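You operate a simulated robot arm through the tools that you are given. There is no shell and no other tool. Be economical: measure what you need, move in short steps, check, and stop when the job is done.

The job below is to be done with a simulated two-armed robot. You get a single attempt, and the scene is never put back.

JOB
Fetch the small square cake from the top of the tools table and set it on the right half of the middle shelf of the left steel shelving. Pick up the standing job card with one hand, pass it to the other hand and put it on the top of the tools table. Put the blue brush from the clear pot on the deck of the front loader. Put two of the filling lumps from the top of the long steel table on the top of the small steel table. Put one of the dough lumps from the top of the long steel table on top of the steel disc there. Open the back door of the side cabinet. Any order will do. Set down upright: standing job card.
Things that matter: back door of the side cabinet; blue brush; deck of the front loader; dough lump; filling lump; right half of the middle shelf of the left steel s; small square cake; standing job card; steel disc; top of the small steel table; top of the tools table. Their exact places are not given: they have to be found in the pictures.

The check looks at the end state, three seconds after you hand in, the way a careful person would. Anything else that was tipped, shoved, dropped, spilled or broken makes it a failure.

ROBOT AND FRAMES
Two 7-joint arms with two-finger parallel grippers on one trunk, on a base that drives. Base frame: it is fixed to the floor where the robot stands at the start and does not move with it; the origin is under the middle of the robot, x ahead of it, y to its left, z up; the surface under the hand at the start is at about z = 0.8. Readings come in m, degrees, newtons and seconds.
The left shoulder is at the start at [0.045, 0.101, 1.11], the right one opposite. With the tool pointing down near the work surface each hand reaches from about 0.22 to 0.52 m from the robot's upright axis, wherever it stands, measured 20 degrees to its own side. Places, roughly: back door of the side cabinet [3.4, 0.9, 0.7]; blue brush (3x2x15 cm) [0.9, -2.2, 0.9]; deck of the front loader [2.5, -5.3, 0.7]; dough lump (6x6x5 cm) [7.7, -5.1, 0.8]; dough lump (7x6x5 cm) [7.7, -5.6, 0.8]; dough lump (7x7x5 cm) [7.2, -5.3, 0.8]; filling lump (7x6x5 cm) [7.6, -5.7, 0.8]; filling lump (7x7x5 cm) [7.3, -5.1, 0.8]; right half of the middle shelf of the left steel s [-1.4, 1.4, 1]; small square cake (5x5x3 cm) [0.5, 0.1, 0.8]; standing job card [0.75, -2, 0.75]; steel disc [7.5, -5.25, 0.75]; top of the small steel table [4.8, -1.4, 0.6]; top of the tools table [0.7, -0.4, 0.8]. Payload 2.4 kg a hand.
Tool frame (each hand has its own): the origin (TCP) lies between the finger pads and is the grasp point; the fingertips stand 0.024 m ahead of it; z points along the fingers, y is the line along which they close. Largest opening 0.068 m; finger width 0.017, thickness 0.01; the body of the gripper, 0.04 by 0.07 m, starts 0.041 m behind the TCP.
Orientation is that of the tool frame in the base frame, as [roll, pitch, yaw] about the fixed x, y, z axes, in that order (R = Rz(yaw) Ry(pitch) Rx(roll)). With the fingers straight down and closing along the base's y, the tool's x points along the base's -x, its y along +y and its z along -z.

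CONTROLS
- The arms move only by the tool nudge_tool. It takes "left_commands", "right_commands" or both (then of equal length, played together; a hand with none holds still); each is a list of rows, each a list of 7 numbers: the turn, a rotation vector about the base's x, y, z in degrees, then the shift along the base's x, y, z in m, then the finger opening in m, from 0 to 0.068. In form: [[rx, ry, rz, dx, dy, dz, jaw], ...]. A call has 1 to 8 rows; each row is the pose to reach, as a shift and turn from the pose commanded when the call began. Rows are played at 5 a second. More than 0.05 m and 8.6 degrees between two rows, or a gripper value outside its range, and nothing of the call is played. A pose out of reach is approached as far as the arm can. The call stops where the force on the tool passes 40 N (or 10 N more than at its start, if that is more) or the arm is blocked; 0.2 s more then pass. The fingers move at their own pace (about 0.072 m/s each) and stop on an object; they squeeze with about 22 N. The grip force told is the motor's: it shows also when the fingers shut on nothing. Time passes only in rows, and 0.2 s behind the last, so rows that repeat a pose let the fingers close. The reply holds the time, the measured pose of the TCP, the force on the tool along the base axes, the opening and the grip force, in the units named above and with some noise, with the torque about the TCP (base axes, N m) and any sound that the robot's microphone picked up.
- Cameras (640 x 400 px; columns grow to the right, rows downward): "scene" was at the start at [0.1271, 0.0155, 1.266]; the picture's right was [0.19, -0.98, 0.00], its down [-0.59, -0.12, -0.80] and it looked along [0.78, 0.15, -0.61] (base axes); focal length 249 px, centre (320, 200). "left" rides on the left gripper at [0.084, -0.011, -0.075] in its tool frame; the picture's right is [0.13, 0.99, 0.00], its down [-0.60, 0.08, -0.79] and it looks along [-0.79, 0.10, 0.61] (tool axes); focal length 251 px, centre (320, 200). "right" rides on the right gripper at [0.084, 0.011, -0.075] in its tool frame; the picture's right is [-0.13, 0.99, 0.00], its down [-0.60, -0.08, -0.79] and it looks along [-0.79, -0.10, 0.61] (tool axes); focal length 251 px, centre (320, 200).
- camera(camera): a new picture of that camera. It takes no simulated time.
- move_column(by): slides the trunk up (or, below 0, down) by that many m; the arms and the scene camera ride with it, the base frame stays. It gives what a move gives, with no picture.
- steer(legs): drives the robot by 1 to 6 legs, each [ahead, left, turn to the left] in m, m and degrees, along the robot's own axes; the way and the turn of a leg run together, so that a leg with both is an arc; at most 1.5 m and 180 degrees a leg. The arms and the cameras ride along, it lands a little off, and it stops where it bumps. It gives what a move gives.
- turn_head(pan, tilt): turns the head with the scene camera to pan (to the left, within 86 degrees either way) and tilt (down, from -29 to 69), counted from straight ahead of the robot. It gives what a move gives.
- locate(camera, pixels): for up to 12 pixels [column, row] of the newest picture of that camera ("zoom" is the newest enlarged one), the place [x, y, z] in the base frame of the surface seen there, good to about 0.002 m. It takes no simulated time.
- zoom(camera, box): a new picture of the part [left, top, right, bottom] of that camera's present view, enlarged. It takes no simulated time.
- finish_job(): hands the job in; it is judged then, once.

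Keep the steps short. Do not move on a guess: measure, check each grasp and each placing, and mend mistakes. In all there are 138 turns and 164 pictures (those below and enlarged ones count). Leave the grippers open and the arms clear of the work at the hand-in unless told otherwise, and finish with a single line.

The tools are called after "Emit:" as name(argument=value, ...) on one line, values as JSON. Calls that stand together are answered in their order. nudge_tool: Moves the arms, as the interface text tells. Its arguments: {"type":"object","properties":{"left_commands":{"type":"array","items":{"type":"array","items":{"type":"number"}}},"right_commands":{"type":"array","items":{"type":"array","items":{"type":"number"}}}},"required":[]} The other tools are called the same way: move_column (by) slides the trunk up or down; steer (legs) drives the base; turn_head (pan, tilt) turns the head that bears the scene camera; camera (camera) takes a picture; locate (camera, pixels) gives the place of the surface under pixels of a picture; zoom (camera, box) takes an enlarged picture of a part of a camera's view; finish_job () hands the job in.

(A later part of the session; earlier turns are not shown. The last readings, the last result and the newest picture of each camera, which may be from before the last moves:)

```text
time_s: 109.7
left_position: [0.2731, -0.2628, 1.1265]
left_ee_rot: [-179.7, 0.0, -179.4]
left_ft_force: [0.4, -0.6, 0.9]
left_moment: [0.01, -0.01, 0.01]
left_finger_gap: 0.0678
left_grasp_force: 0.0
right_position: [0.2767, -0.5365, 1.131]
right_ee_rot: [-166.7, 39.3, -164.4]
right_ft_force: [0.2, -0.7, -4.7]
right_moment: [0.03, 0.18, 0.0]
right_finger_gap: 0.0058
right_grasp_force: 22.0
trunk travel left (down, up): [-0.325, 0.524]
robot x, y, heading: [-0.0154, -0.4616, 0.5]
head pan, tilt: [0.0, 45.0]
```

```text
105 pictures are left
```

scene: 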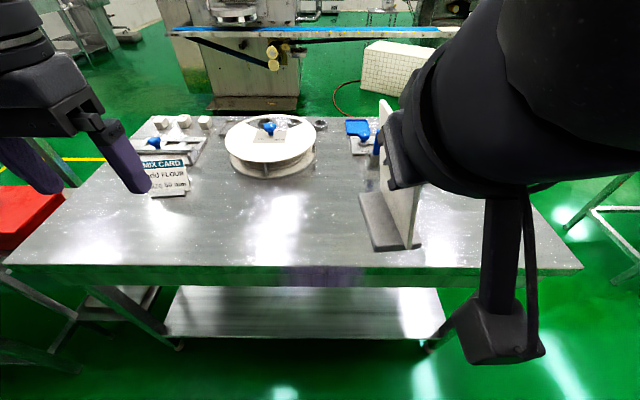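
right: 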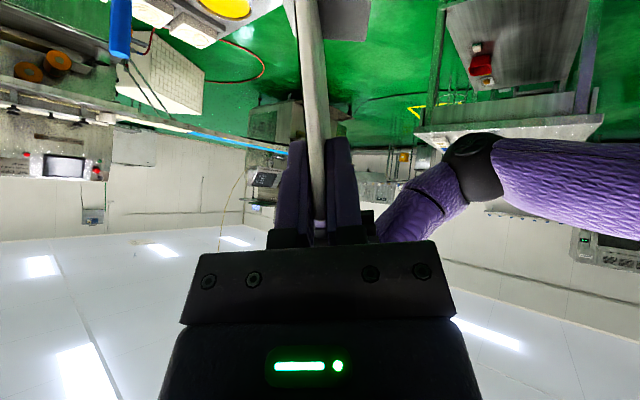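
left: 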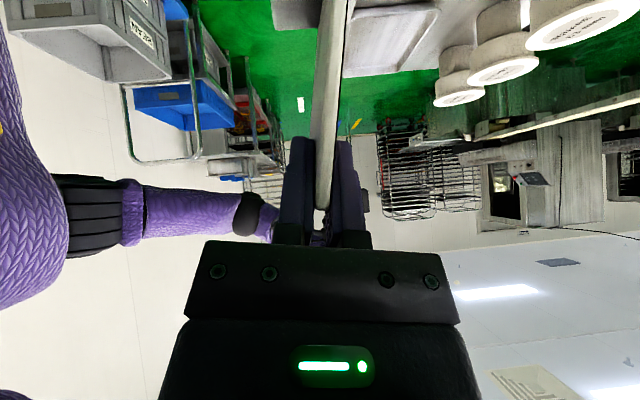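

The near right part of the table is clear. I measure the card's foot to know its underside and tilt.

Emit:
locate(camera="scene", pixels=[[366, 198], [380, 240], [405, 242], [378, 250], [416, 250], [386, 104], [383, 190], [420, 245], [440, 230], [380, 150]])

Emit:
zoom(camera="scene", box=[330, 90, 480, 260])

```text
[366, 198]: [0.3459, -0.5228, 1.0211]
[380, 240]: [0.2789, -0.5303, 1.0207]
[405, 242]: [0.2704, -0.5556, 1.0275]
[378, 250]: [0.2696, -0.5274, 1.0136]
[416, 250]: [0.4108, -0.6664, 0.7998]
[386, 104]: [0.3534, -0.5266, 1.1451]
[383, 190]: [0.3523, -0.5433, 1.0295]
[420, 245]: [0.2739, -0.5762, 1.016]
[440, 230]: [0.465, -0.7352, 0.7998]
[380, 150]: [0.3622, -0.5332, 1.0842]
```

```text
2.35 times, centred on (405, 175) of scene
```

zoom: 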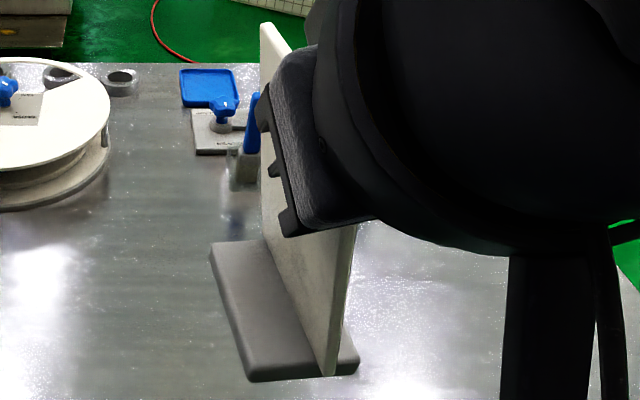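

The foot's underside is at about 1.008. I move ahead 0.17 m over the table and down 0.19 m, leaving about 15 mm.

Emit:
nudge_tool(right_commands=[[0, 0, 0, 0.043, 0, 0, 0], [0, 0, 0, 0.086, 0, 0, 0], [0, 0, 0, 0.129, 0, 0, 0], [0, 0, 0, 0.17, 0, 0, 0], [0, 0, 0, 0.17, 0, -0.048, 0], [0, 0, 0, 0.17, 0, -0.096, 0], [0, 0, 0, 0.17, 0, -0.144, 0], [0, 0, 0, 0.17, 0, -0.19, 0]])

Emit:
camera(camera="scene")

Emit:
camera(camera="left")

```text
time_s: 111.5
left_position: [0.2729, -0.2617, 1.1253]
left_ee_rot: [-179.7, 0.0, -179.3]
left_ft_force: [-0.4, -0.2, -0.6]
left_moment: [-0.01, 0.01, 0.04]
left_finger_gap: 0.0678
left_grasp_force: 0.0
right_position: [0.4482, -0.5341, 0.9376]
right_ee_rot: [-166.7, 39.2, -164.3]
right_ft_force: [-0.6, -0.6, -2.8]
right_moment: [0.06, 0.15, -0.01]
right_finger_gap: 0.0057
right_grasp_force: 22.2
trunk travel left (down, up): [-0.325, 0.524]
robot x, y, heading: [-0.0166, -0.4645, 0.5]
head pan, tilt: [0.0, 45.0]
```

```text
103 pictures are left
```

scene: 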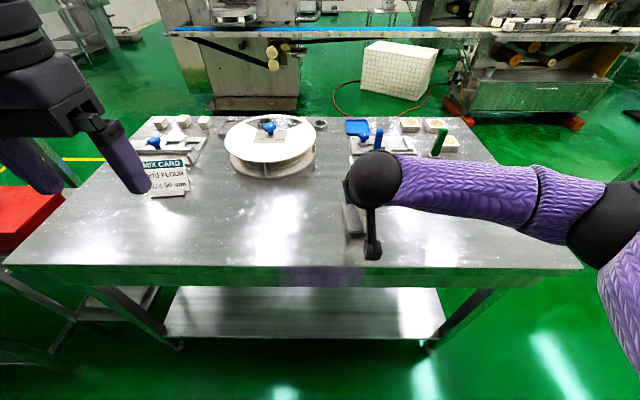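

```text
102 pictures are left
```

left: 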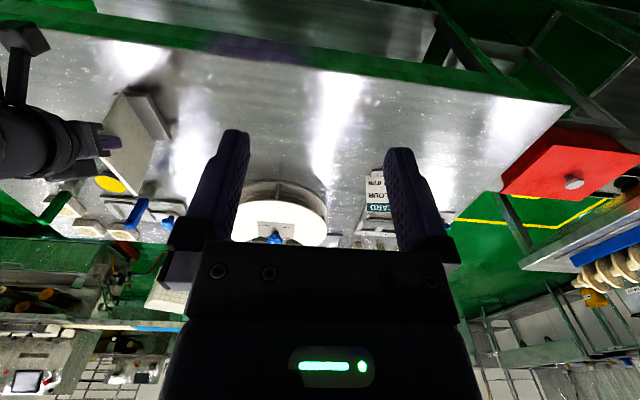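

The left camera sees the card side-on. I zoom to judge the gap and level.

Emit:
zoom(camera="left", box=[60, 70, 220, 210])

Emit:
locate(camera="left", pixels=[[134, 95], [162, 137], [165, 140], [155, 100], [170, 136], [150, 120]])

```text
2.86 times, centred on (140, 140) of left
```

zoom: 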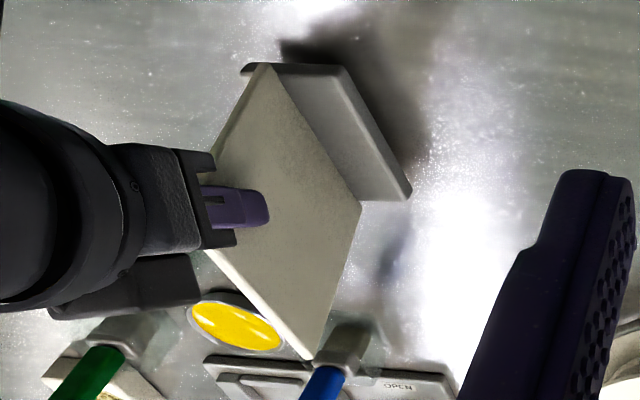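

```text
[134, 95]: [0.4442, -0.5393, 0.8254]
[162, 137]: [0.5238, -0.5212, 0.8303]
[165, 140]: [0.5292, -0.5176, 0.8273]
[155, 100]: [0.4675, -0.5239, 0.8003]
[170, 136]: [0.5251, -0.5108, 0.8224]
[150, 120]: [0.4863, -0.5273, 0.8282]
```

Foot top is at about 0.826–0.830, level to a few mm. I lower slowly and watch the force.

Emit:
nudge_tool(right_commands=[[0, 0, 0, 0, 0, -0.005, 0], [0, 0, 0, 0, 0, -0.009, 0], [0, 0, 0, 0, 0, -0.012, 0], [0, 0, 0, 0, 0, -0.0135, 0]])

```text
time_s: 112.5
left_position: [0.2727, -0.2632, 1.1256]
left_ee_rot: [-179.8, -0.1, -179.4]
left_ft_force: [0.5, 0.2, -0.2]
left_moment: [0.01, -0.02, 0.0]
left_finger_gap: 0.0681
left_grasp_force: 0.0
right_position: [0.4453, -0.5367, 0.9259]
right_ee_rot: [-166.6, 39.3, -164.5]
right_ft_force: [0.3, 0.2, -4.1]
right_moment: [0.03, 0.16, -0.01]
right_finger_gap: 0.0061
right_grasp_force: 22.3
trunk travel left (down, up): [-0.325, 0.524]
robot x, y, heading: [-0.0167, -0.461, 0.4]
head pan, tilt: [0.0, 45.0]
```

Emit:
nudge_tool(right_commands=[[0, 0, 0, 0, 0, -0.002, 0], [0, 0, 0, 0, 0, -0.0035, 0], [0, 0, 0, 0, 0, -0.0045, 0]])

Emit:
zoom(camera="left", box=[60, 70, 220, 210])

```text
time_s: 113.3
left_position: [0.2706, -0.2616, 1.1273]
left_ee_rot: [-179.8, 0.1, -179.4]
left_ft_force: [-0.4, -0.3, -0.4]
left_moment: [0.0, 0.0, 0.02]
left_finger_gap: 0.0681
left_grasp_force: 0.0
right_position: [0.4446, -0.5374, 0.9249]
right_ee_rot: [-166.5, 39.5, -164.3]
right_ft_force: [-3.5, 0.5, 10.8]
right_moment: [-0.39, -0.71, -0.08]
right_finger_gap: 0.0056
right_grasp_force: 21.8
trunk travel left (down, up): [-0.325, 0.524]
robot x, y, heading: [-0.0141, -0.4576, 0.3]
head pan, tilt: [0.0, 45.0]
```

```text
2.86 times, centred on (140, 140) of left
```

zoom: 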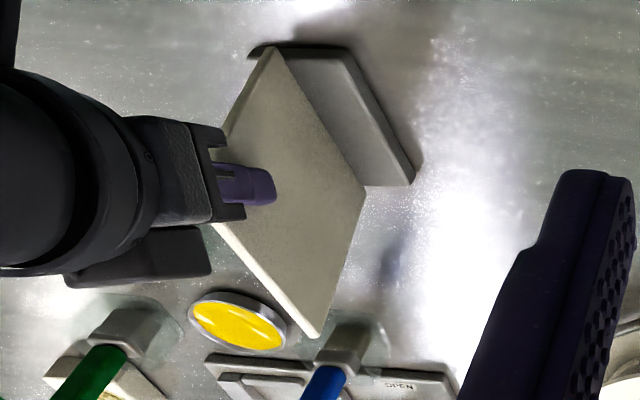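

Contact. I open the right hand, wait, and draw back along the fingers.

Emit:
nudge_tool(right_commands=[[0, 0, 0, 0, 0, 0.001, 0.0], [0, 0, 0, 0, 0, 0.001, 0.03], [0, 0, 0, 0, 0, 0.001, 0.068], [0, 0, 0, 0, 0, 0.001, 0.068], [0, 0, 0, -0.026, 0.0025, 0.031, 0.068], [0, 0, 0, -0.053, 0.005, 0.06, 0.068], [0, 0, 0, -0.08, 0.007, 0.09, 0.068], [0, 0, 0, -0.106, 0.01, 0.12, 0.068]])

Emit:
camera(camera="scene")

Emit:
camera(camera="left")

```text
time_s: 115.1
left_position: [0.272, -0.2626, 1.1258]
left_ee_rot: [-179.8, 0.0, -179.3]
left_ft_force: [-0.1, 0.0, 0.0]
left_moment: [-0.01, 0.01, -0.02]
left_finger_gap: 0.0677
left_grasp_force: 0.1
right_position: [0.3386, -0.5274, 1.0438]
right_ee_rot: [-166.7, 39.3, -164.4]
right_ft_force: [-0.1, -0.6, -0.8]
right_moment: [-0.03, 0.02, -0.03]
right_finger_gap: 0.068
right_grasp_force: 0.1
trunk travel left (down, up): [-0.325, 0.524]
robot x, y, heading: [-0.0128, -0.4637, 0.4]
head pan, tilt: [0.0, 45.0]
```

```text
99 pictures are left
```

scene: 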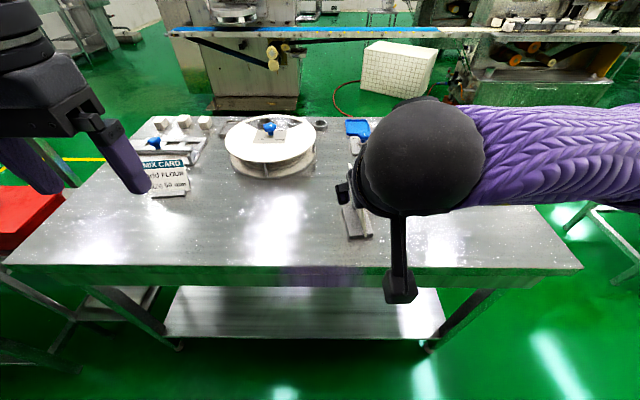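

```text
98 pictures are left
```

left: 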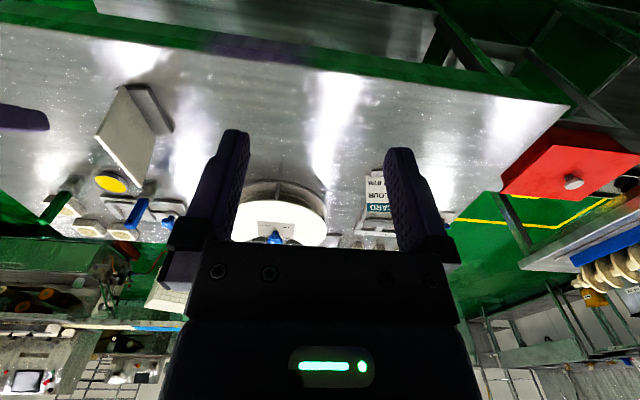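

The card stands upright on the tools table. Next the brush: I will take it with the right hand's fingers pointing ahead (75° tilt), so that later pointing the hand down lays it flat. I set that tilt now and drive back to the side table.

Emit:
nudge_tool(right_commands=[[2.43, -6.86, -0.64, 0, 0, 0.005, 0.068], [4.86, -13.72, -1.28, 0, 0, 0.01, 0.068], [7.29, -20.58, -1.92, 0, 0, 0.015, 0.068], [9.72, -27.44, -2.56, 0, 0, 0.02, 0.068], [12.15, -34.3, -3.2, 0, 0, 0.02, 0.068]])

Emit:
camera(camera="scene")

Emit:
steer(legs=[[0, -1.2, 0], [0, -0.45, 0], [0.25, 0, 0]])

Emit:
camera(camera="scene")

```text
time_s: 116.3
left_position: [0.2716, -0.261, 1.1256]
left_ee_rot: [-179.8, 0.0, -179.4]
left_ft_force: [-0.4, -0.5, -0.6]
left_moment: [-0.04, -0.02, 0.0]
left_finger_gap: 0.0678
left_grasp_force: 0.1
right_position: [0.355, -0.518, 1.0621]
right_ee_rot: [-179.9, 75.3, -179.3]
right_ft_force: [-0.2, 0.0, 0.6]
right_moment: [0.05, 0.03, 0.01]
right_finger_gap: 0.0682
right_grasp_force: 0.1
right hand out of reach, approached as far as the arm can: row 4, 5
trunk travel left (down, up): [-0.325, 0.524]
robot x, y, heading: [-0.0126, -0.4609, 0.2]
head pan, tilt: [0.0, 45.0]
```

```text
97 pictures are left
```

scene: 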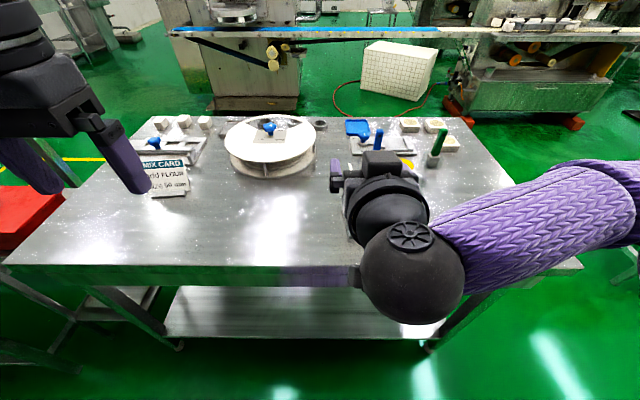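

```text
time_s: 126.1
left_position: [0.5489, -1.8948, 1.1265]
left_ee_rot: [-179.8, 0.0, -178.7]
left_ft_force: [-0.2, 1.0, 0.1]
left_moment: [0.0, 0.01, 0.02]
left_finger_gap: 0.068
left_grasp_force: 0.0
right_position: [0.6335, -2.1507, 1.062]
right_ee_rot: [-179.4, 75.3, -178.4]
right_ft_force: [0.6, 0.6, -0.4]
right_moment: [0.01, -0.02, 0.0]
right_finger_gap: 0.0683
right_grasp_force: 0.0
trunk travel left (down, up): [-0.325, 0.524]
robot x, y, heading: [0.2615, -2.0965, 1.3]
head pan, tilt: [0.0, 45.0]
```

```text
96 pictures are left
```

scene: 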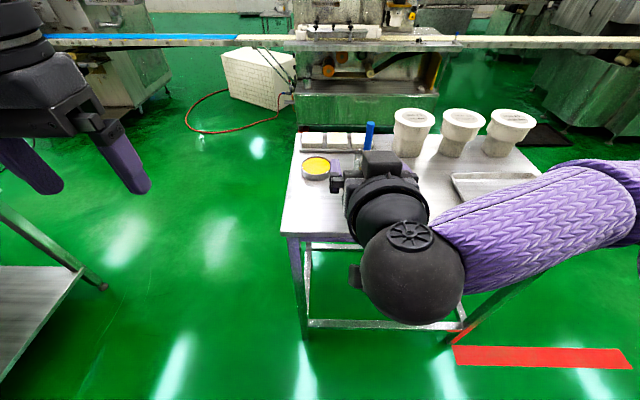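

I check the brush with the left camera.

Emit:
camera(camera="left")

Emit:
locate(camera="scene", pixels=[[370, 124], [369, 140], [395, 150], [410, 112], [428, 114], [325, 165], [300, 155]])

```text
95 pictures are left
```

left: 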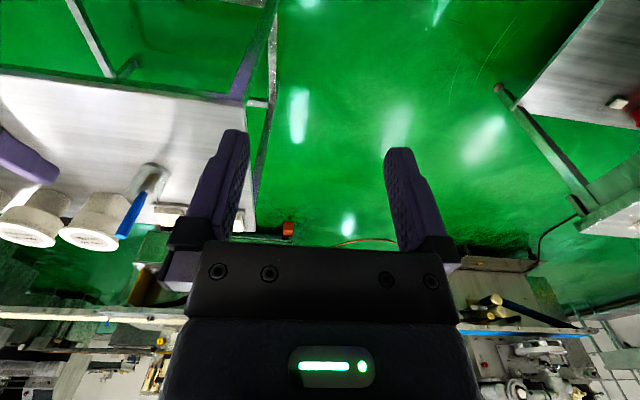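

```text
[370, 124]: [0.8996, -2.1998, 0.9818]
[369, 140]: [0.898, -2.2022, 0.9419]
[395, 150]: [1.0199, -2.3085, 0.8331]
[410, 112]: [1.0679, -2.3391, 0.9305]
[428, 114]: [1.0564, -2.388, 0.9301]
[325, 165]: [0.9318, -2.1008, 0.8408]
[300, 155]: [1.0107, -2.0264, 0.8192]
```

Emit:
steer(legs=[[0.085, -0.045, -1.3]])

```text
time_s: 127.3
left_position: [0.6383, -1.945, 1.1265]
left_ee_rot: [-179.9, -0.1, -179.9]
left_ft_force: [0.1, -1.1, 0.0]
left_moment: [0.01, 0.03, -0.01]
left_finger_gap: 0.0678
left_grasp_force: 0.0
right_position: [0.7187, -2.2027, 1.0626]
right_ee_rot: [-179.6, 75.2, -179.8]
right_ft_force: [0.7, -0.3, -0.2]
right_moment: [-0.01, -0.03, 0.02]
right_finger_gap: 0.0679
right_grasp_force: 0.0
trunk travel left (down, up): [-0.325, 0.524]
robot x, y, heading: [0.3501, -2.1416, -0.1]
head pan, tilt: [0.0, 45.0]
```

Aligned in y. I lower to z 0.952 and advance to x≈0.82, then look.

Emit:
nudge_tool(right_commands=[[0, 0, 0, 0.01, 0.001, -0.035, 0.068], [0, 0, 0, 0.02, 0.001, -0.07, 0.068], [0, 0, 0, 0.035, 0.001, -0.11, 0.068], [0, 0, 0, 0.07, 0.001, -0.11, 0.068], [0, 0, 0, 0.1, 0.001, -0.11, 0.068]])

Emit:
camera(camera="scene")

Emit:
camera(camera="left")

Emit:
camera(camera="right")

```text
time_s: 128.5
left_position: [0.6395, -1.9453, 1.1259]
left_ee_rot: [-179.8, -0.1, -179.9]
left_ft_force: [-0.1, 0.3, 0.5]
left_moment: [-0.01, 0.01, -0.02]
left_finger_gap: 0.068
left_grasp_force: 0.2
right_position: [0.8189, -2.1946, 0.9588]
right_ee_rot: [-179.3, 75.0, -179.5]
right_ft_force: [-0.5, 1.0, -0.4]
right_moment: [-0.02, -0.02, 0.01]
right_finger_gap: 0.0679
right_grasp_force: 0.0
right hand out of reach, approached as far as the arm can: row 4, 5
trunk travel left (down, up): [-0.325, 0.524]
robot x, y, heading: [0.3547, -2.1429, -0.0]
head pan, tilt: [0.0, 45.0]
```

```text
94 pictures are left
```

scene: 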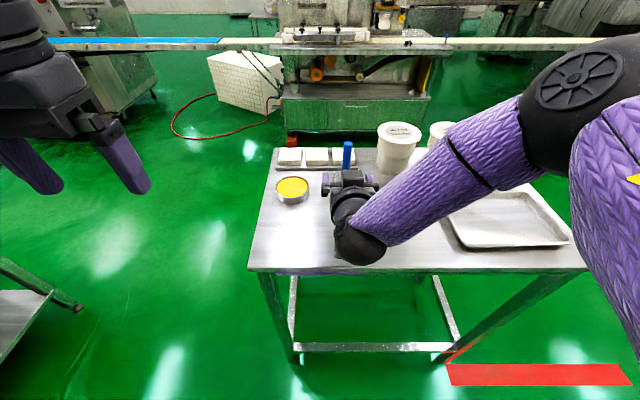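

```text
93 pictures are left
```

left: 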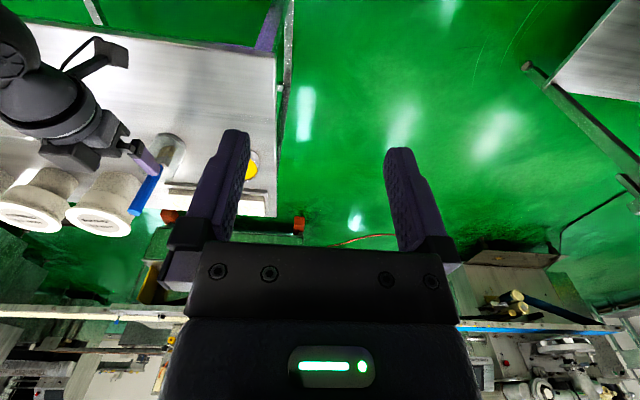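

```text
92 pictures are left
```

right: 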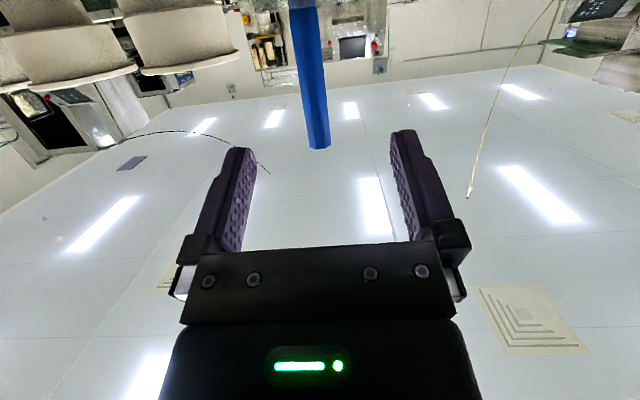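

The brush is centred in the right view, but the wrist is at a limit at this height. A lower trunk straightens the wrist: I retreat, lower the trunk 0.15 m, then come in again.

Emit:
nudge_tool(right_commands=[[0, 0, 0, -0.04, -0.004, 0, 0.068], [0, 0, 0, -0.075, -0.007, 0.02, 0.068], [0, 0, 0, -0.09, -0.007, 0.06, 0.068], [0, 0, 0, -0.1, -0.007, 0.1, 0.068]])

Emit:
move_column(by=-0.15)

Emit:
nudge_tool(right_commands=[[0, 0, 0, 0.02, 0, 0.02, 0.068], [0, 0, 0, 0.05, 0, 0.04, 0.068], [0, 0, 0, 0.09, 0, 0.045, 0.068]])

Emit:
camera(camera="scene")

```text
time_s: 129.5
left_position: [0.6382, -1.9448, 1.127]
left_ee_rot: [-179.8, -0.1, -179.9]
left_ft_force: [0.8, -0.7, 0.0]
left_moment: [0.0, -0.01, 0.02]
left_finger_gap: 0.068
left_grasp_force: 0.0
right_position: [0.7158, -2.2006, 1.0584]
right_ee_rot: [-179.4, 75.2, -179.5]
right_ft_force: [0.4, 0.7, 0.3]
right_moment: [0.0, 0.02, -0.01]
right_finger_gap: 0.0681
right_grasp_force: 0.0
trunk travel left (down, up): [-0.325, 0.524]
robot x, y, heading: [0.3512, -2.1385, 0.0]
head pan, tilt: [0.0, 45.0]
```

```text
time_s: 131.2
left_position: [0.6389, -1.946, 0.9768]
left_ee_rot: [-179.9, 0.1, -180.0]
left_ft_force: [0.5, -0.8, 0.8]
left_moment: [-0.01, -0.02, -0.01]
left_finger_gap: 0.068
left_grasp_force: 0.0
right_position: [0.7356, -2.1999, 0.8728]
right_ee_rot: [-179.6, 69.5, -179.7]
right_ft_force: [-0.3, -0.3, -0.4]
right_moment: [0.05, 0.05, -0.03]
right_finger_gap: 0.0684
right_grasp_force: 0.0
trunk travel left (down, up): [-0.175, 0.674]
robot x, y, heading: [0.3506, -2.1411, -0.2]
head pan, tilt: [0.0, 45.0]
```

```text
time_s: 132.0
left_position: [0.6387, -1.9451, 0.9762]
left_ee_rot: [-179.9, 0.1, -179.9]
left_ft_force: [-0.5, -0.3, 0.5]
left_moment: [-0.02, -0.03, 0.02]
left_finger_gap: 0.0678
left_grasp_force: 0.1
right_position: [0.8276, -2.1994, 0.9197]
right_ee_rot: [-179.6, 69.6, -179.9]
right_ft_force: [-0.3, 0.1, 0.0]
right_moment: [-0.01, -0.02, -0.01]
right_finger_gap: 0.068
right_grasp_force: 0.0
trunk travel left (down, up): [-0.175, 0.674]
robot x, y, heading: [0.3487, -2.1427, -0.4]
head pan, tilt: [0.0, 45.0]
```

```text
91 pictures are left
```

scene: 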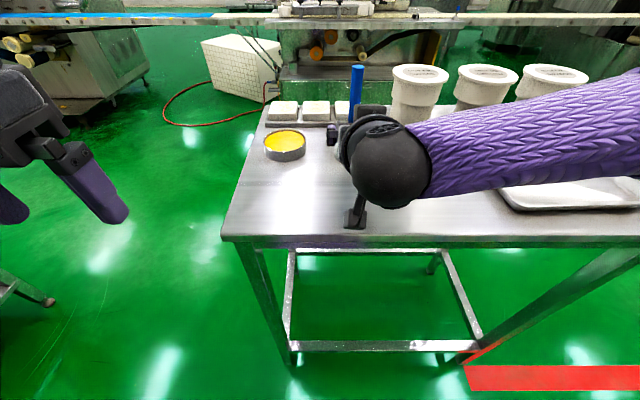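

Now it reaches. I raise to z 0.952 and close in on the handle.

Emit:
nudge_tool(right_commands=[[0, 0, 0, 0, -0.002, 0.032, 0.068], [0, 0, 0, 0.04, -0.002, 0.032, 0.068], [0, 0, 0, 0.076, -0.002, 0.032, 0.068], [0, 0, 0, 0.076, -0.002, 0.032, 0.068]])

Emit:
camera(camera="right")

Emit:
zoom(camera="scene", box=[250, 40, 450, 200])

```text
time_s: 133.0
left_position: [0.6385, -1.9458, 0.9762]
left_ee_rot: [-179.7, 0.0, -179.9]
left_ft_force: [0.6, 0.3, 0.0]
left_moment: [-0.01, 0.0, -0.01]
left_finger_gap: 0.0681
left_grasp_force: 0.1
right_position: [0.9007, -2.2022, 0.9526]
right_ee_rot: [-179.6, 69.4, -179.6]
right_ft_force: [0.0, 0.5, -0.3]
right_moment: [-0.04, -0.01, -0.02]
right_finger_gap: 0.0681
right_grasp_force: 0.0
trunk travel left (down, up): [-0.175, 0.674]
robot x, y, heading: [0.3474, -2.1421, -0.0]
head pan, tilt: [0.0, 45.0]
```

```text
90 pictures are left
```

right: 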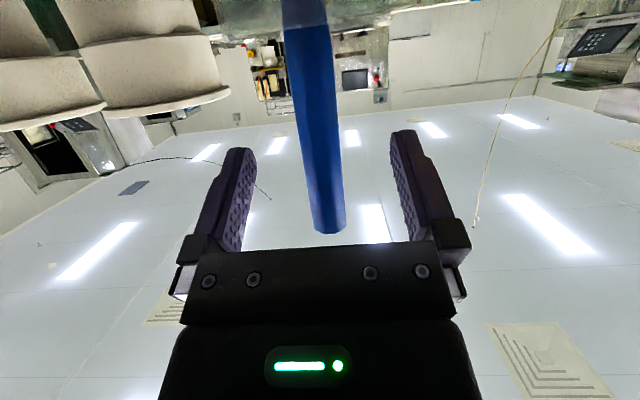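

```text
2.50 times, centred on (350, 120) of scene
```

zoom: 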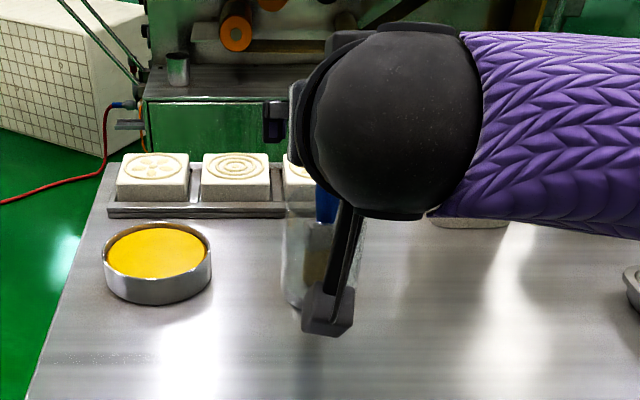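

The handle is centred between the fingers. I close and lift slowly straight up.

Emit:
nudge_tool(right_commands=[[0, 0, 0, 0, 0, 0, 0.03], [0, 0, 0, 0, 0, 0, 0.0], [0, 0, 0, 0, 0, 0, 0.0], [0, 0, 0, 0, 0, 0.015, 0], [0, 0, 0, 0, 0, 0.04, 0], [0, 0, 0, 0, 0, 0.07, 0], [0, 0, 0, 0, 0, 0.1, 0], [0, 0, 0, 0, 0, 0.13, 0]])

Emit:
camera(camera="scene")

Emit:
camera(camera="right")

```text
time_s: 134.8
left_position: [0.6382, -1.9449, 0.9762]
left_ee_rot: [-179.8, 0.0, -179.9]
left_ft_force: [0.3, -0.8, 0.2]
left_moment: [-0.02, 0.0, -0.01]
left_finger_gap: 0.0681
left_grasp_force: 0.0
right_position: [0.9016, -2.204, 1.0792]
right_ee_rot: [-179.7, 69.5, -179.8]
right_ft_force: [-0.2, 0.9, -0.5]
right_moment: [0.02, 0.0, 0.04]
right_finger_gap: 0.0181
right_grasp_force: 21.8
trunk travel left (down, up): [-0.175, 0.674]
robot x, y, heading: [0.3517, -2.1446, -0.3]
head pan, tilt: [0.0, 45.0]
```

```text
88 pictures are left
```

scene: 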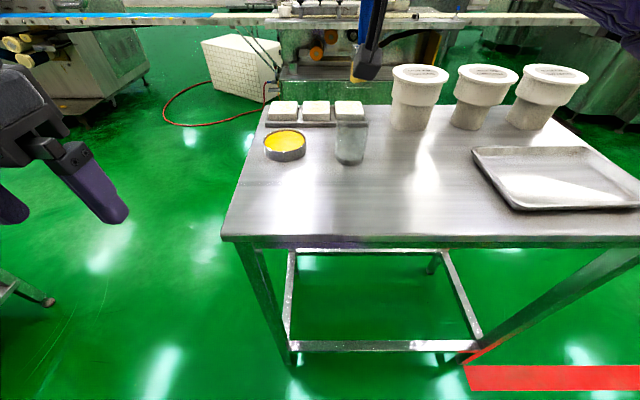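

```text
87 pictures are left
```

right: 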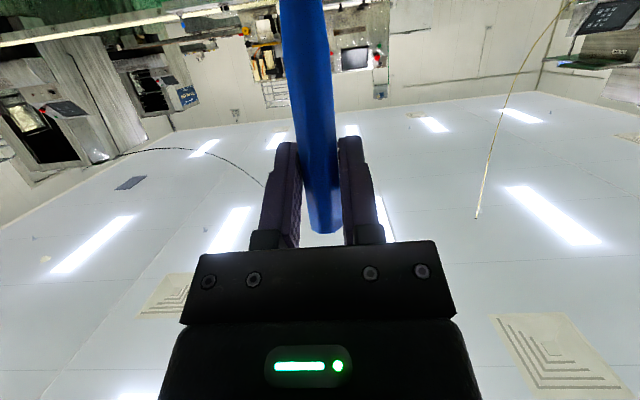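

The brush is out and the pot stands. I raise the trunk again, retract the hand and look toward the right for the way to the loader.

Emit:
move_column(by=0.1)

Emit:
nudge_tool(right_commands=[[0, 5, 0, -0.04, 0, 0, 0], [0, 10, 0, -0.08, 0, 0, 0], [0, 15, 0, -0.12, 0, 0, 0], [0, 20, 0, -0.16, -0.01, 0, 0], [0, 25, 0, -0.19, -0.03, 0, 0]])

Emit:
turn_head(pan=-65, tilt=20)

Emit:
camera(camera="scene")

```text
time_s: 136.1
left_position: [0.6391, -1.9454, 1.0766]
left_ee_rot: [-179.8, -0.2, -179.9]
left_ft_force: [0.0, -0.3, -0.6]
left_moment: [0.02, 0.02, 0.0]
left_finger_gap: 0.0682
left_grasp_force: 0.0
right_position: [0.9023, -2.2023, 1.1793]
right_ee_rot: [-179.6, 69.5, -179.7]
right_ft_force: [0.3, 0.4, -0.6]
right_moment: [-0.01, 0.03, 0.01]
right_finger_gap: 0.0179
right_grasp_force: 22.0
trunk travel left (down, up): [-0.275, 0.574]
robot x, y, heading: [0.3523, -2.1423, -0.1]
head pan, tilt: [0.0, 45.0]
```

```text
time_s: 137.3
left_position: [0.6376, -1.9461, 1.0755]
left_ee_rot: [-179.8, -0.1, -180.0]
left_ft_force: [-0.1, -1.1, 0.6]
left_moment: [0.03, 0.03, 0.02]
left_finger_gap: 0.0682
left_grasp_force: 0.1
right_position: [0.7108, -2.2303, 1.1816]
right_ee_rot: [-179.9, 44.4, -179.9]
right_ft_force: [0.4, 0.2, -0.3]
right_moment: [-0.01, -0.03, 0.02]
right_finger_gap: 0.018
right_grasp_force: 21.9
trunk travel left (down, up): [-0.275, 0.574]
robot x, y, heading: [0.3499, -2.1442, -0.4]
head pan, tilt: [0.0, 45.0]
```

```text
time_s: 138.7
left_position: [0.6378, -1.9455, 1.0759]
left_ee_rot: [-179.7, 0.0, -179.9]
left_ft_force: [-1.0, 0.2, 0.4]
left_moment: [0.0, 0.01, 0.01]
left_finger_gap: 0.0679
left_grasp_force: 0.0
right_position: [0.7113, -2.2292, 1.1805]
right_ee_rot: [-179.8, 44.4, -179.8]
right_ft_force: [-1.1, 0.4, -0.4]
right_moment: [-0.01, -0.04, -0.02]
right_finger_gap: 0.0178
right_grasp_force: 21.9
trunk travel left (down, up): [-0.275, 0.574]
robot x, y, heading: [0.351, -2.1414, -0.0]
head pan, tilt: [-65.0, 20.0]
```

```text
86 pictures are left
```

scene: 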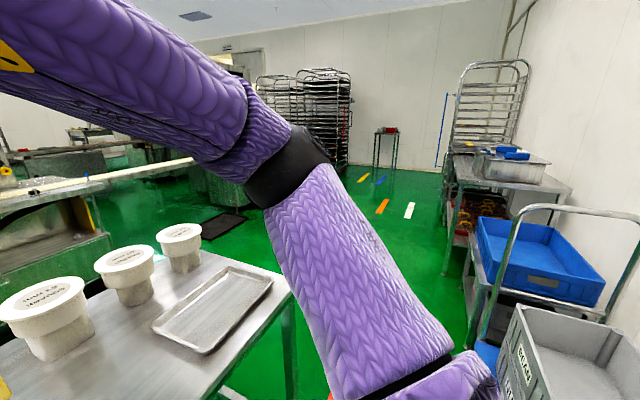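

Emit:
locate(camera="scene", pixels=[[290, 300], [445, 240], [470, 225], [450, 190], [383, 205], [408, 210], [480, 340], [345, 165], [375, 165], [245, 205], [340, 210], [275, 275]])

```text
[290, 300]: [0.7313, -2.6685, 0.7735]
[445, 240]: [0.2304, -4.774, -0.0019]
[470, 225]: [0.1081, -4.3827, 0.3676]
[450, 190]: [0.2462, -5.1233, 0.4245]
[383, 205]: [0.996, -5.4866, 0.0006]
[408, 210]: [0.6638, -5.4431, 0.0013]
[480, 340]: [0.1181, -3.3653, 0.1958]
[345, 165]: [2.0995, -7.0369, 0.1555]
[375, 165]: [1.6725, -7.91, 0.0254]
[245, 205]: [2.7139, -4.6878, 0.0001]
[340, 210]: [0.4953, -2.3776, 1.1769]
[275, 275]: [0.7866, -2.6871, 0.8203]
```

The gap past the trolley is only 0.6 m. I look ahead for a route on the far side of the side table.

Emit:
turn_head(pan=-15, tilt=25)

Emit:
camera(camera="scene")

Emit:
turn_head(pan=50, tilt=30)

Emit:
zoom(camera="scene", box=[0, 0, 640, 400])

```text
time_s: 139.9
left_position: [0.6394, -1.9447, 1.0764]
left_ee_rot: [-179.8, 0.0, -180.0]
left_ft_force: [0.0, -0.5, -0.5]
left_moment: [0.02, 0.0, -0.01]
left_finger_gap: 0.0678
left_grasp_force: 0.2
right_position: [0.7122, -2.2299, 1.1808]
right_ee_rot: [-179.8, 44.5, -179.9]
right_ft_force: [0.5, 0.5, -0.2]
right_moment: [-0.03, -0.04, -0.01]
right_finger_gap: 0.0178
right_grasp_force: 22.0
trunk travel left (down, up): [-0.275, 0.574]
robot x, y, heading: [0.3504, -2.1446, -0.2]
head pan, tilt: [-15.0, 25.0]
```

```text
85 pictures are left
```

scene: 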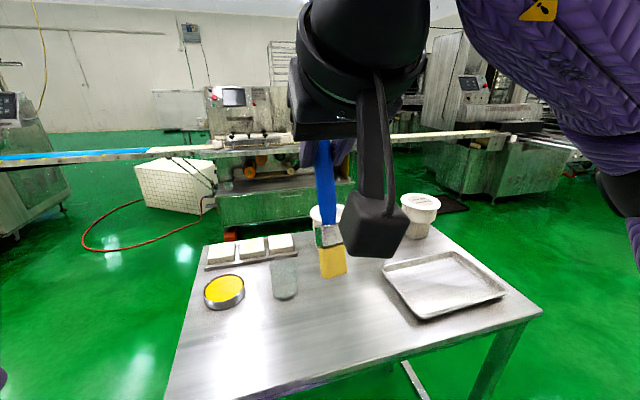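

```text
time_s: 141.2
left_position: [0.6374, -1.9455, 1.0764]
left_ee_rot: [-179.8, 0.0, -179.9]
left_ft_force: [0.9, 1.0, -0.4]
left_moment: [0.02, 0.03, 0.03]
left_finger_gap: 0.0679
left_grasp_force: 0.0
right_position: [0.7118, -2.2281, 1.1814]
right_ee_rot: [-179.8, 44.5, -180.0]
right_ft_force: [0.6, 0.7, -0.9]
right_moment: [-0.01, 0.0, -0.02]
right_finger_gap: 0.018
right_grasp_force: 21.9
trunk travel left (down, up): [-0.275, 0.574]
robot x, y, heading: [0.3488, -2.1434, -0.2]
head pan, tilt: [50.0, 30.0]
```

```text
1.00 times, centred on (320, 200) of scene (not enlarged: the box is as wide or as high as the picture)
```

zoom: 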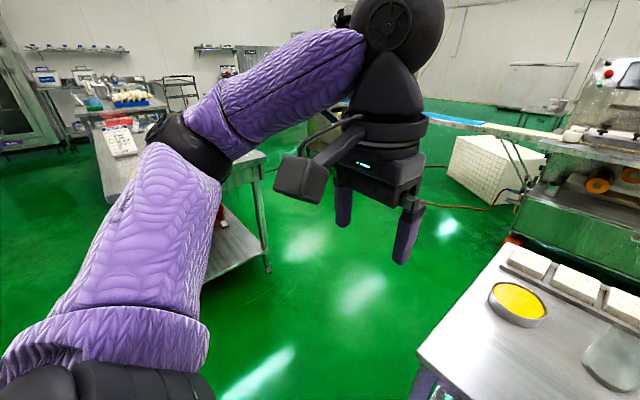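

Emit:
locate(camera="zoom", pixels=[[515, 238], [490, 205], [455, 180], [270, 268], [415, 370], [510, 330], [440, 120], [260, 155], [610, 280], [405, 170]])

Emit:
turn_head(pan=-30, tilt=18)

Emit:
camera(camera="scene")

```text
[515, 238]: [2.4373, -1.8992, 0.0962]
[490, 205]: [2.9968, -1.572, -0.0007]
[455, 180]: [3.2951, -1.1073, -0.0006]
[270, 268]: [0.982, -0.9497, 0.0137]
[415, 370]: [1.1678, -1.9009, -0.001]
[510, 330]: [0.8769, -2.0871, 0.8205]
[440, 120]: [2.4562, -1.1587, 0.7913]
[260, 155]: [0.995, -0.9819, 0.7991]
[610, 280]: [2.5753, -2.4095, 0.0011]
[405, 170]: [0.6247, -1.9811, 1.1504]
```

```text
time_s: 142.8
left_position: [0.6376, -1.945, 1.0761]
left_ee_rot: [-179.7, -0.1, -179.9]
left_ft_force: [-0.4, -0.4, 0.0]
left_moment: [0.02, 0.01, 0.0]
left_finger_gap: 0.0683
left_grasp_force: 0.2
right_position: [0.7107, -2.2292, 1.1803]
right_ee_rot: [-179.9, 44.5, -179.9]
right_ft_force: [0.7, -0.6, 0.3]
right_moment: [0.05, -0.05, -0.01]
right_finger_gap: 0.018
right_grasp_force: 22.1
trunk travel left (down, up): [-0.275, 0.574]
robot x, y, heading: [0.3495, -2.1427, 0.1]
head pan, tilt: [-30.0, 18.0]
```

```text
83 pictures are left
```

scene: 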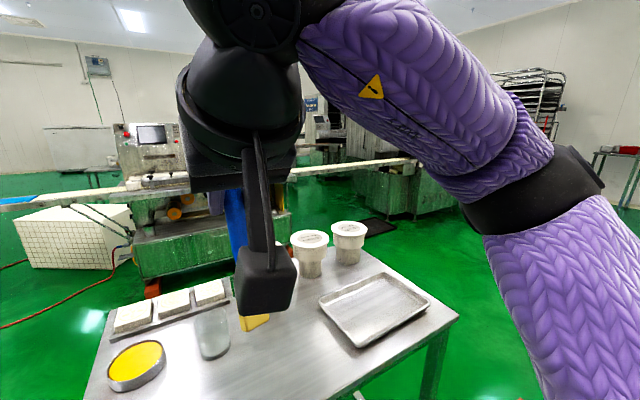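

The way between side table (x<1.15) and machine (x>2.44) is wide. I go left, ahead past the table, turn right and look down that aisle.

Emit:
steer(legs=[[0, 0.65, 0], [1.4, 0, 0], [0, 0, -90]])

Emit:
turn_head(pan=15, tilt=20)

Emit:
camera(camera="scene")

```text
time_s: 156.7
left_position: [1.9286, -1.7691, 1.0767]
left_ee_rot: [-179.8, -0.1, 90.8]
left_ft_force: [0.2, -0.7, -1.3]
left_moment: [-0.02, 0.02, 0.01]
left_finger_gap: 0.0679
left_grasp_force: 0.0
right_position: [1.6452, -1.8447, 1.1812]
right_ee_rot: [-179.8, 44.5, 90.8]
right_ft_force: [0.1, 0.0, -0.8]
right_moment: [-0.01, 0.01, 0.02]
right_finger_gap: 0.0176
right_grasp_force: 22.6
trunk travel left (down, up): [-0.275, 0.574]
robot x, y, heading: [1.7274, -1.4817, -89.6]
head pan, tilt: [-30.0, 18.0]
```

```text
time_s: 157.8
left_position: [1.9281, -1.7699, 1.0763]
left_ee_rot: [-179.8, 0.0, 90.9]
left_ft_force: [0.2, 0.6, 0.4]
left_moment: [0.02, -0.01, 0.01]
left_finger_gap: 0.0678
left_grasp_force: 0.1
right_position: [1.6439, -1.8438, 1.181]
right_ee_rot: [-179.9, 44.5, 90.8]
right_ft_force: [0.8, -0.5, -0.8]
right_moment: [0.02, 0.02, 0.02]
right_finger_gap: 0.0178
right_grasp_force: 21.8
trunk travel left (down, up): [-0.275, 0.574]
robot x, y, heading: [1.729, -1.4838, -89.1]
head pan, tilt: [15.0, 20.0]
```

```text
82 pictures are left
```

scene: 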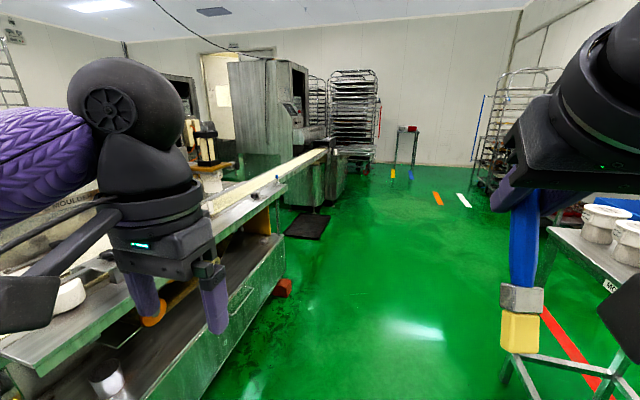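

Emit:
locate(camera="scene", pixels=[[285, 290], [283, 185], [330, 150], [305, 225], [322, 205], [365, 172], [345, 155], [327, 150], [265, 150], [400, 180], [320, 130]])

Emit:
zoom(camera="scene", box=[220, 50, 440, 240])

```text
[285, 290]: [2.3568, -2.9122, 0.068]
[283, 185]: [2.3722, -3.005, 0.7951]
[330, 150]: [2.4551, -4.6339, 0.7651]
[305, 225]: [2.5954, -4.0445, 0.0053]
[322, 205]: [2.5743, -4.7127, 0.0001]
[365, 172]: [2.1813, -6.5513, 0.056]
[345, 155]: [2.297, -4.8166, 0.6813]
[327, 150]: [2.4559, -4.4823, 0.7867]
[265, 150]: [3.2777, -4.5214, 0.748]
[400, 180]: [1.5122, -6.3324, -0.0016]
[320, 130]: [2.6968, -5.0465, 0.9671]
```

```text
2.11 times, centred on (330, 145) of scene
```

zoom: 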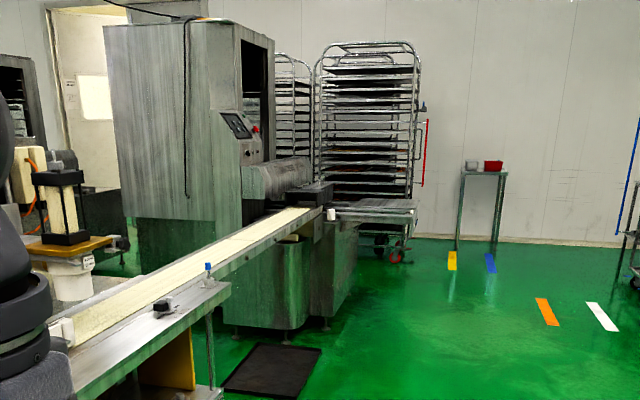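

The loader is ahead on the left (deck around x 2.3–2.6, y -4.8…-5.6, z≈0.68). I drive down the aisle and turn to face it.

Emit:
steer(legs=[[1.3, 0, -0.9], [1.3, -0.05, 0], [1.0, -0.05, 0], [0, 0, 90]])

Emit:
turn_head(pan=0, tilt=35)

Emit:
camera(camera="scene")

```text
time_s: 179.1
left_position: [1.9689, -4.8883, 1.0752]
left_ee_rot: [-179.8, 0.0, -178.8]
left_ft_force: [-0.3, -0.4, -0.2]
left_moment: [0.0, 0.02, 0.01]
left_finger_gap: 0.0678
left_grasp_force: 0.1
right_position: [2.0467, -5.1698, 1.1803]
right_ee_rot: [-179.8, 44.4, -178.7]
right_ft_force: [0.3, 0.1, 0.2]
right_moment: [0.02, 0.01, -0.04]
right_finger_gap: 0.0181
right_grasp_force: 22.3
trunk travel left (down, up): [-0.275, 0.574]
robot x, y, heading: [1.6868, -5.0898, 1.0]
head pan, tilt: [15.0, 20.0]
```

```text
time_s: 179.8
left_position: [1.9695, -4.8871, 1.0756]
left_ee_rot: [-179.9, -0.1, -178.9]
left_ft_force: [-0.6, 0.4, 0.0]
left_moment: [-0.02, 0.02, 0.04]
left_finger_gap: 0.0681
left_grasp_force: 0.2
right_position: [2.047, -5.1707, 1.1816]
right_ee_rot: [-179.8, 44.6, -178.8]
right_ft_force: [0.0, 0.3, -0.6]
right_moment: [-0.01, 0.0, 0.02]
right_finger_gap: 0.0179
right_grasp_force: 22.1
trunk travel left (down, up): [-0.275, 0.574]
robot x, y, heading: [1.6838, -5.0906, 1.1]
head pan, tilt: [0.0, 35.0]
```

```text
80 pictures are left
```

scene: 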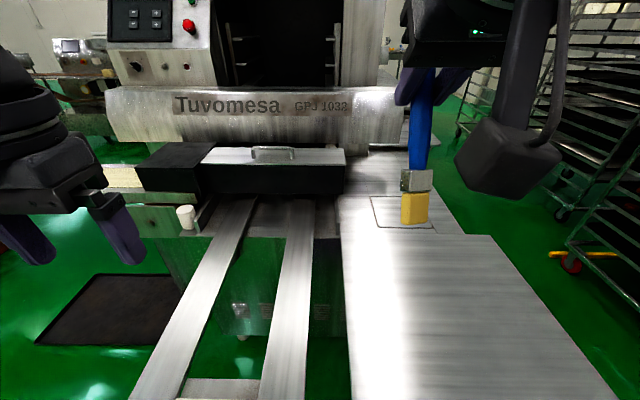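

Emit:
locate(camera="scene", pixels=[[355, 395], [600, 395], [345, 240], [490, 240], [375, 300], [400, 215], [350, 190], [450, 300], [430, 180], [460, 225], [160, 385], [390, 330]])

Emit:
turn_head(pan=-20, tilt=55)

Emit:
camera(camera="scene")

```text
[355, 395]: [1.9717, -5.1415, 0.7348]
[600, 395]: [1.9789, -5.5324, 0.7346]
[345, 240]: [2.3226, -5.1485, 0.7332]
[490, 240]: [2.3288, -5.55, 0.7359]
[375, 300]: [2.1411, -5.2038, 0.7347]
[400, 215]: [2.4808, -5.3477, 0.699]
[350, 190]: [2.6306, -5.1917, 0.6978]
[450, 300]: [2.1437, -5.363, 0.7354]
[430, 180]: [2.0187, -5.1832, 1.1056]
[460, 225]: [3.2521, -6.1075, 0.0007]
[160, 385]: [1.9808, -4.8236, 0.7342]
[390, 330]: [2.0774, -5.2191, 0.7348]
```

```text
time_s: 180.7
left_position: [1.9686, -4.8869, 1.0762]
left_ee_rot: [-179.7, 0.1, -178.8]
left_ft_force: [0.0, -0.3, -0.6]
left_moment: [-0.03, -0.01, -0.01]
left_finger_gap: 0.0681
left_grasp_force: 0.1
right_position: [2.0465, -5.1688, 1.1803]
right_ee_rot: [-179.7, 44.4, -178.6]
right_ft_force: [0.2, -0.5, -0.1]
right_moment: [0.0, 0.01, 0.03]
right_finger_gap: 0.0179
right_grasp_force: 22.2
trunk travel left (down, up): [-0.275, 0.574]
robot x, y, heading: [1.6854, -5.0906, 1.0]
head pan, tilt: [-20.0, 55.0]
```

```text
79 pictures are left
```

scene: 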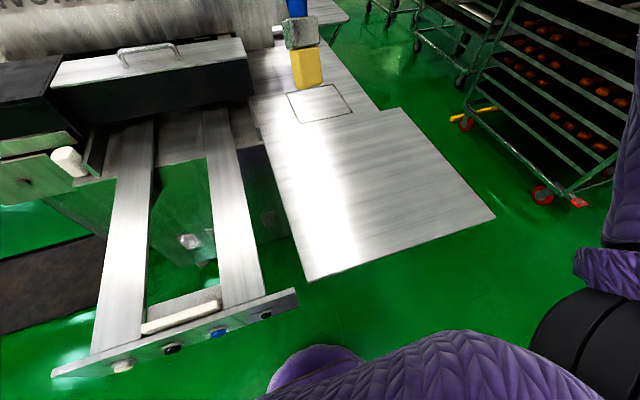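

Emit:
zoom(camera="scene", box=[230, 0, 430, 150])

Emit:
locate(camera="scene", pixels=[[288, 95], [335, 86], [352, 112], [302, 122], [265, 125], [375, 108], [250, 50], [340, 30], [345, 15], [320, 100], [362, 80]])

```text
2.67 times, centred on (330, 75) of scene
```

zoom: 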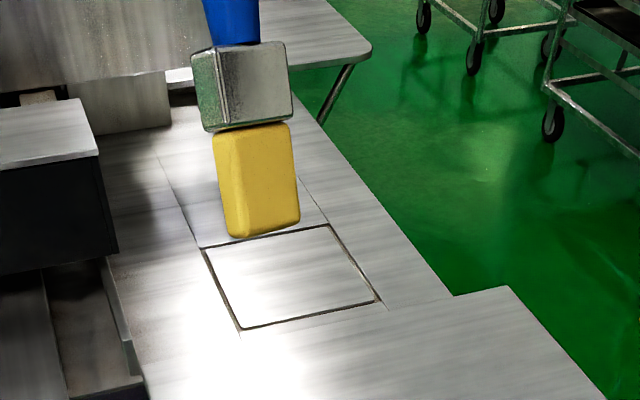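

```text
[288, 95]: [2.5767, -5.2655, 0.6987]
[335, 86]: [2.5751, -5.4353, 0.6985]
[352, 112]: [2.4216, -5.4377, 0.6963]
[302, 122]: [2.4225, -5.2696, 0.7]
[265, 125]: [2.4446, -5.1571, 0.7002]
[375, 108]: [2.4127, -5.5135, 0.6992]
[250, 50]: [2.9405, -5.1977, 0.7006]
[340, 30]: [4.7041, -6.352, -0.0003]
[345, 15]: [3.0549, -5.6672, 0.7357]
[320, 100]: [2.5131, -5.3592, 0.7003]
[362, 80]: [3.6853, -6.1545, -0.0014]
```

The deck proper is z 0.70, with a marked square at x 2.42–2.58, y -5.27…-5.44; a flap (z 0.735) blocks the front. Approaching from its right side (facing +y) may work; I check the floor and racks there.

Emit:
locate(camera="scene", pixels=[[545, 200], [465, 125], [495, 215], [400, 115], [585, 200], [480, 110], [418, 48], [310, 278], [460, 180], [520, 230], [370, 15]])

Emit:
turn_head(pan=-45, tilt=25)

Emit:
camera(camera="scene")

```text
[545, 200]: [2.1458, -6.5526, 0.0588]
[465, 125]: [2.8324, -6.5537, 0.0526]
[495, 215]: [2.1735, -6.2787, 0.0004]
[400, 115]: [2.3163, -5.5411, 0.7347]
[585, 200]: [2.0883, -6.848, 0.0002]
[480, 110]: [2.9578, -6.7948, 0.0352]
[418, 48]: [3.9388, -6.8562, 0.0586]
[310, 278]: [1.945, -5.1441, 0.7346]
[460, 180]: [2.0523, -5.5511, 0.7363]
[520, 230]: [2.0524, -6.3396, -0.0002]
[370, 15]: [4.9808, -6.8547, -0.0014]
```

```text
time_s: 181.6
left_position: [1.9688, -4.8873, 1.0765]
left_ee_rot: [-179.9, -0.1, -178.7]
left_ft_force: [-0.2, -0.8, 0.0]
left_moment: [0.02, 0.01, -0.02]
left_finger_gap: 0.0682
left_grasp_force: 0.1
right_position: [2.0469, -5.1705, 1.1802]
right_ee_rot: [-179.8, 44.5, -178.7]
right_ft_force: [-0.5, -0.2, -1.1]
right_moment: [0.0, 0.03, -0.01]
right_finger_gap: 0.0179
right_grasp_force: 21.8
trunk travel left (down, up): [-0.275, 0.574]
robot x, y, heading: [1.6875, -5.0926, 0.9]
head pan, tilt: [-45.0, 25.0]
```

```text
77 pictures are left
```

scene: 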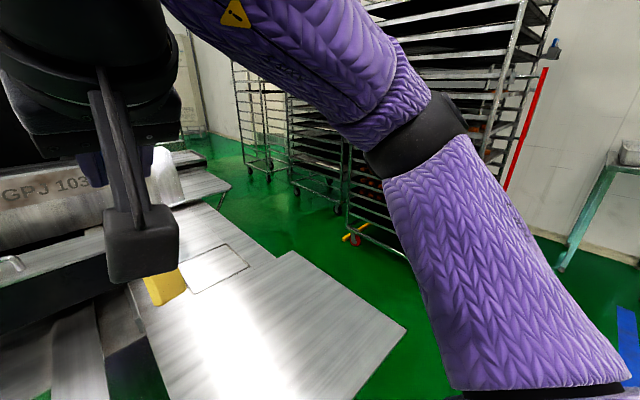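

The corridor between deck (y -5.55) and racks (y -6.55) is 1 m. I go right, then ahead, then turn left to face the deck from its side.

Emit:
steer(legs=[[0, -0.87, -1], [0.78, 0, 0], [0, 0, 90]])

Emit:
turn_head(pan=0, tilt=45)

Emit:
camera(camera="scene")

```text
time_s: 193.9
left_position: [2.263, -5.6954, 1.0768]
left_ee_rot: [-179.8, 0.1, -89.7]
left_ft_force: [-0.1, 0.0, -0.4]
left_moment: [-0.03, 0.01, 0.0]
left_finger_gap: 0.0682
left_grasp_force: 0.1
right_position: [2.5469, -5.6207, 1.1804]
right_ee_rot: [-179.7, 44.6, -89.6]
right_ft_force: [0.6, -0.9, 0.4]
right_moment: [0.02, -0.01, 0.0]
right_finger_gap: 0.0178
right_grasp_force: 21.7
trunk travel left (down, up): [-0.275, 0.574]
robot x, y, heading: [2.46, -5.981, 90.3]
head pan, tilt: [-45.0, 25.0]
```

```text
time_s: 195.1
left_position: [2.263, -5.6941, 1.0766]
left_ee_rot: [-179.7, 0.0, -89.6]
left_ft_force: [0.4, -0.1, -0.1]
left_moment: [-0.01, 0.01, -0.01]
left_finger_gap: 0.068
left_grasp_force: 0.0
right_position: [2.5474, -5.6205, 1.1805]
right_ee_rot: [-179.8, 44.6, -89.5]
right_ft_force: [1.1, -0.6, -0.7]
right_moment: [0.01, -0.02, -0.02]
right_finger_gap: 0.0182
right_grasp_force: 21.7
trunk travel left (down, up): [-0.275, 0.574]
robot x, y, heading: [2.4649, -5.9835, 90.4]
head pan, tilt: [0.0, 45.0]
```

```text
76 pictures are left
```

scene: 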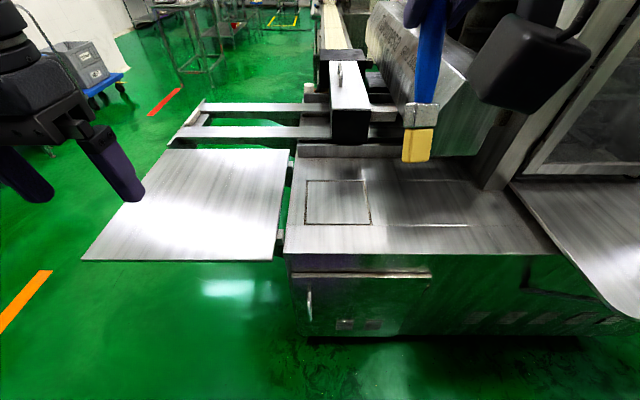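

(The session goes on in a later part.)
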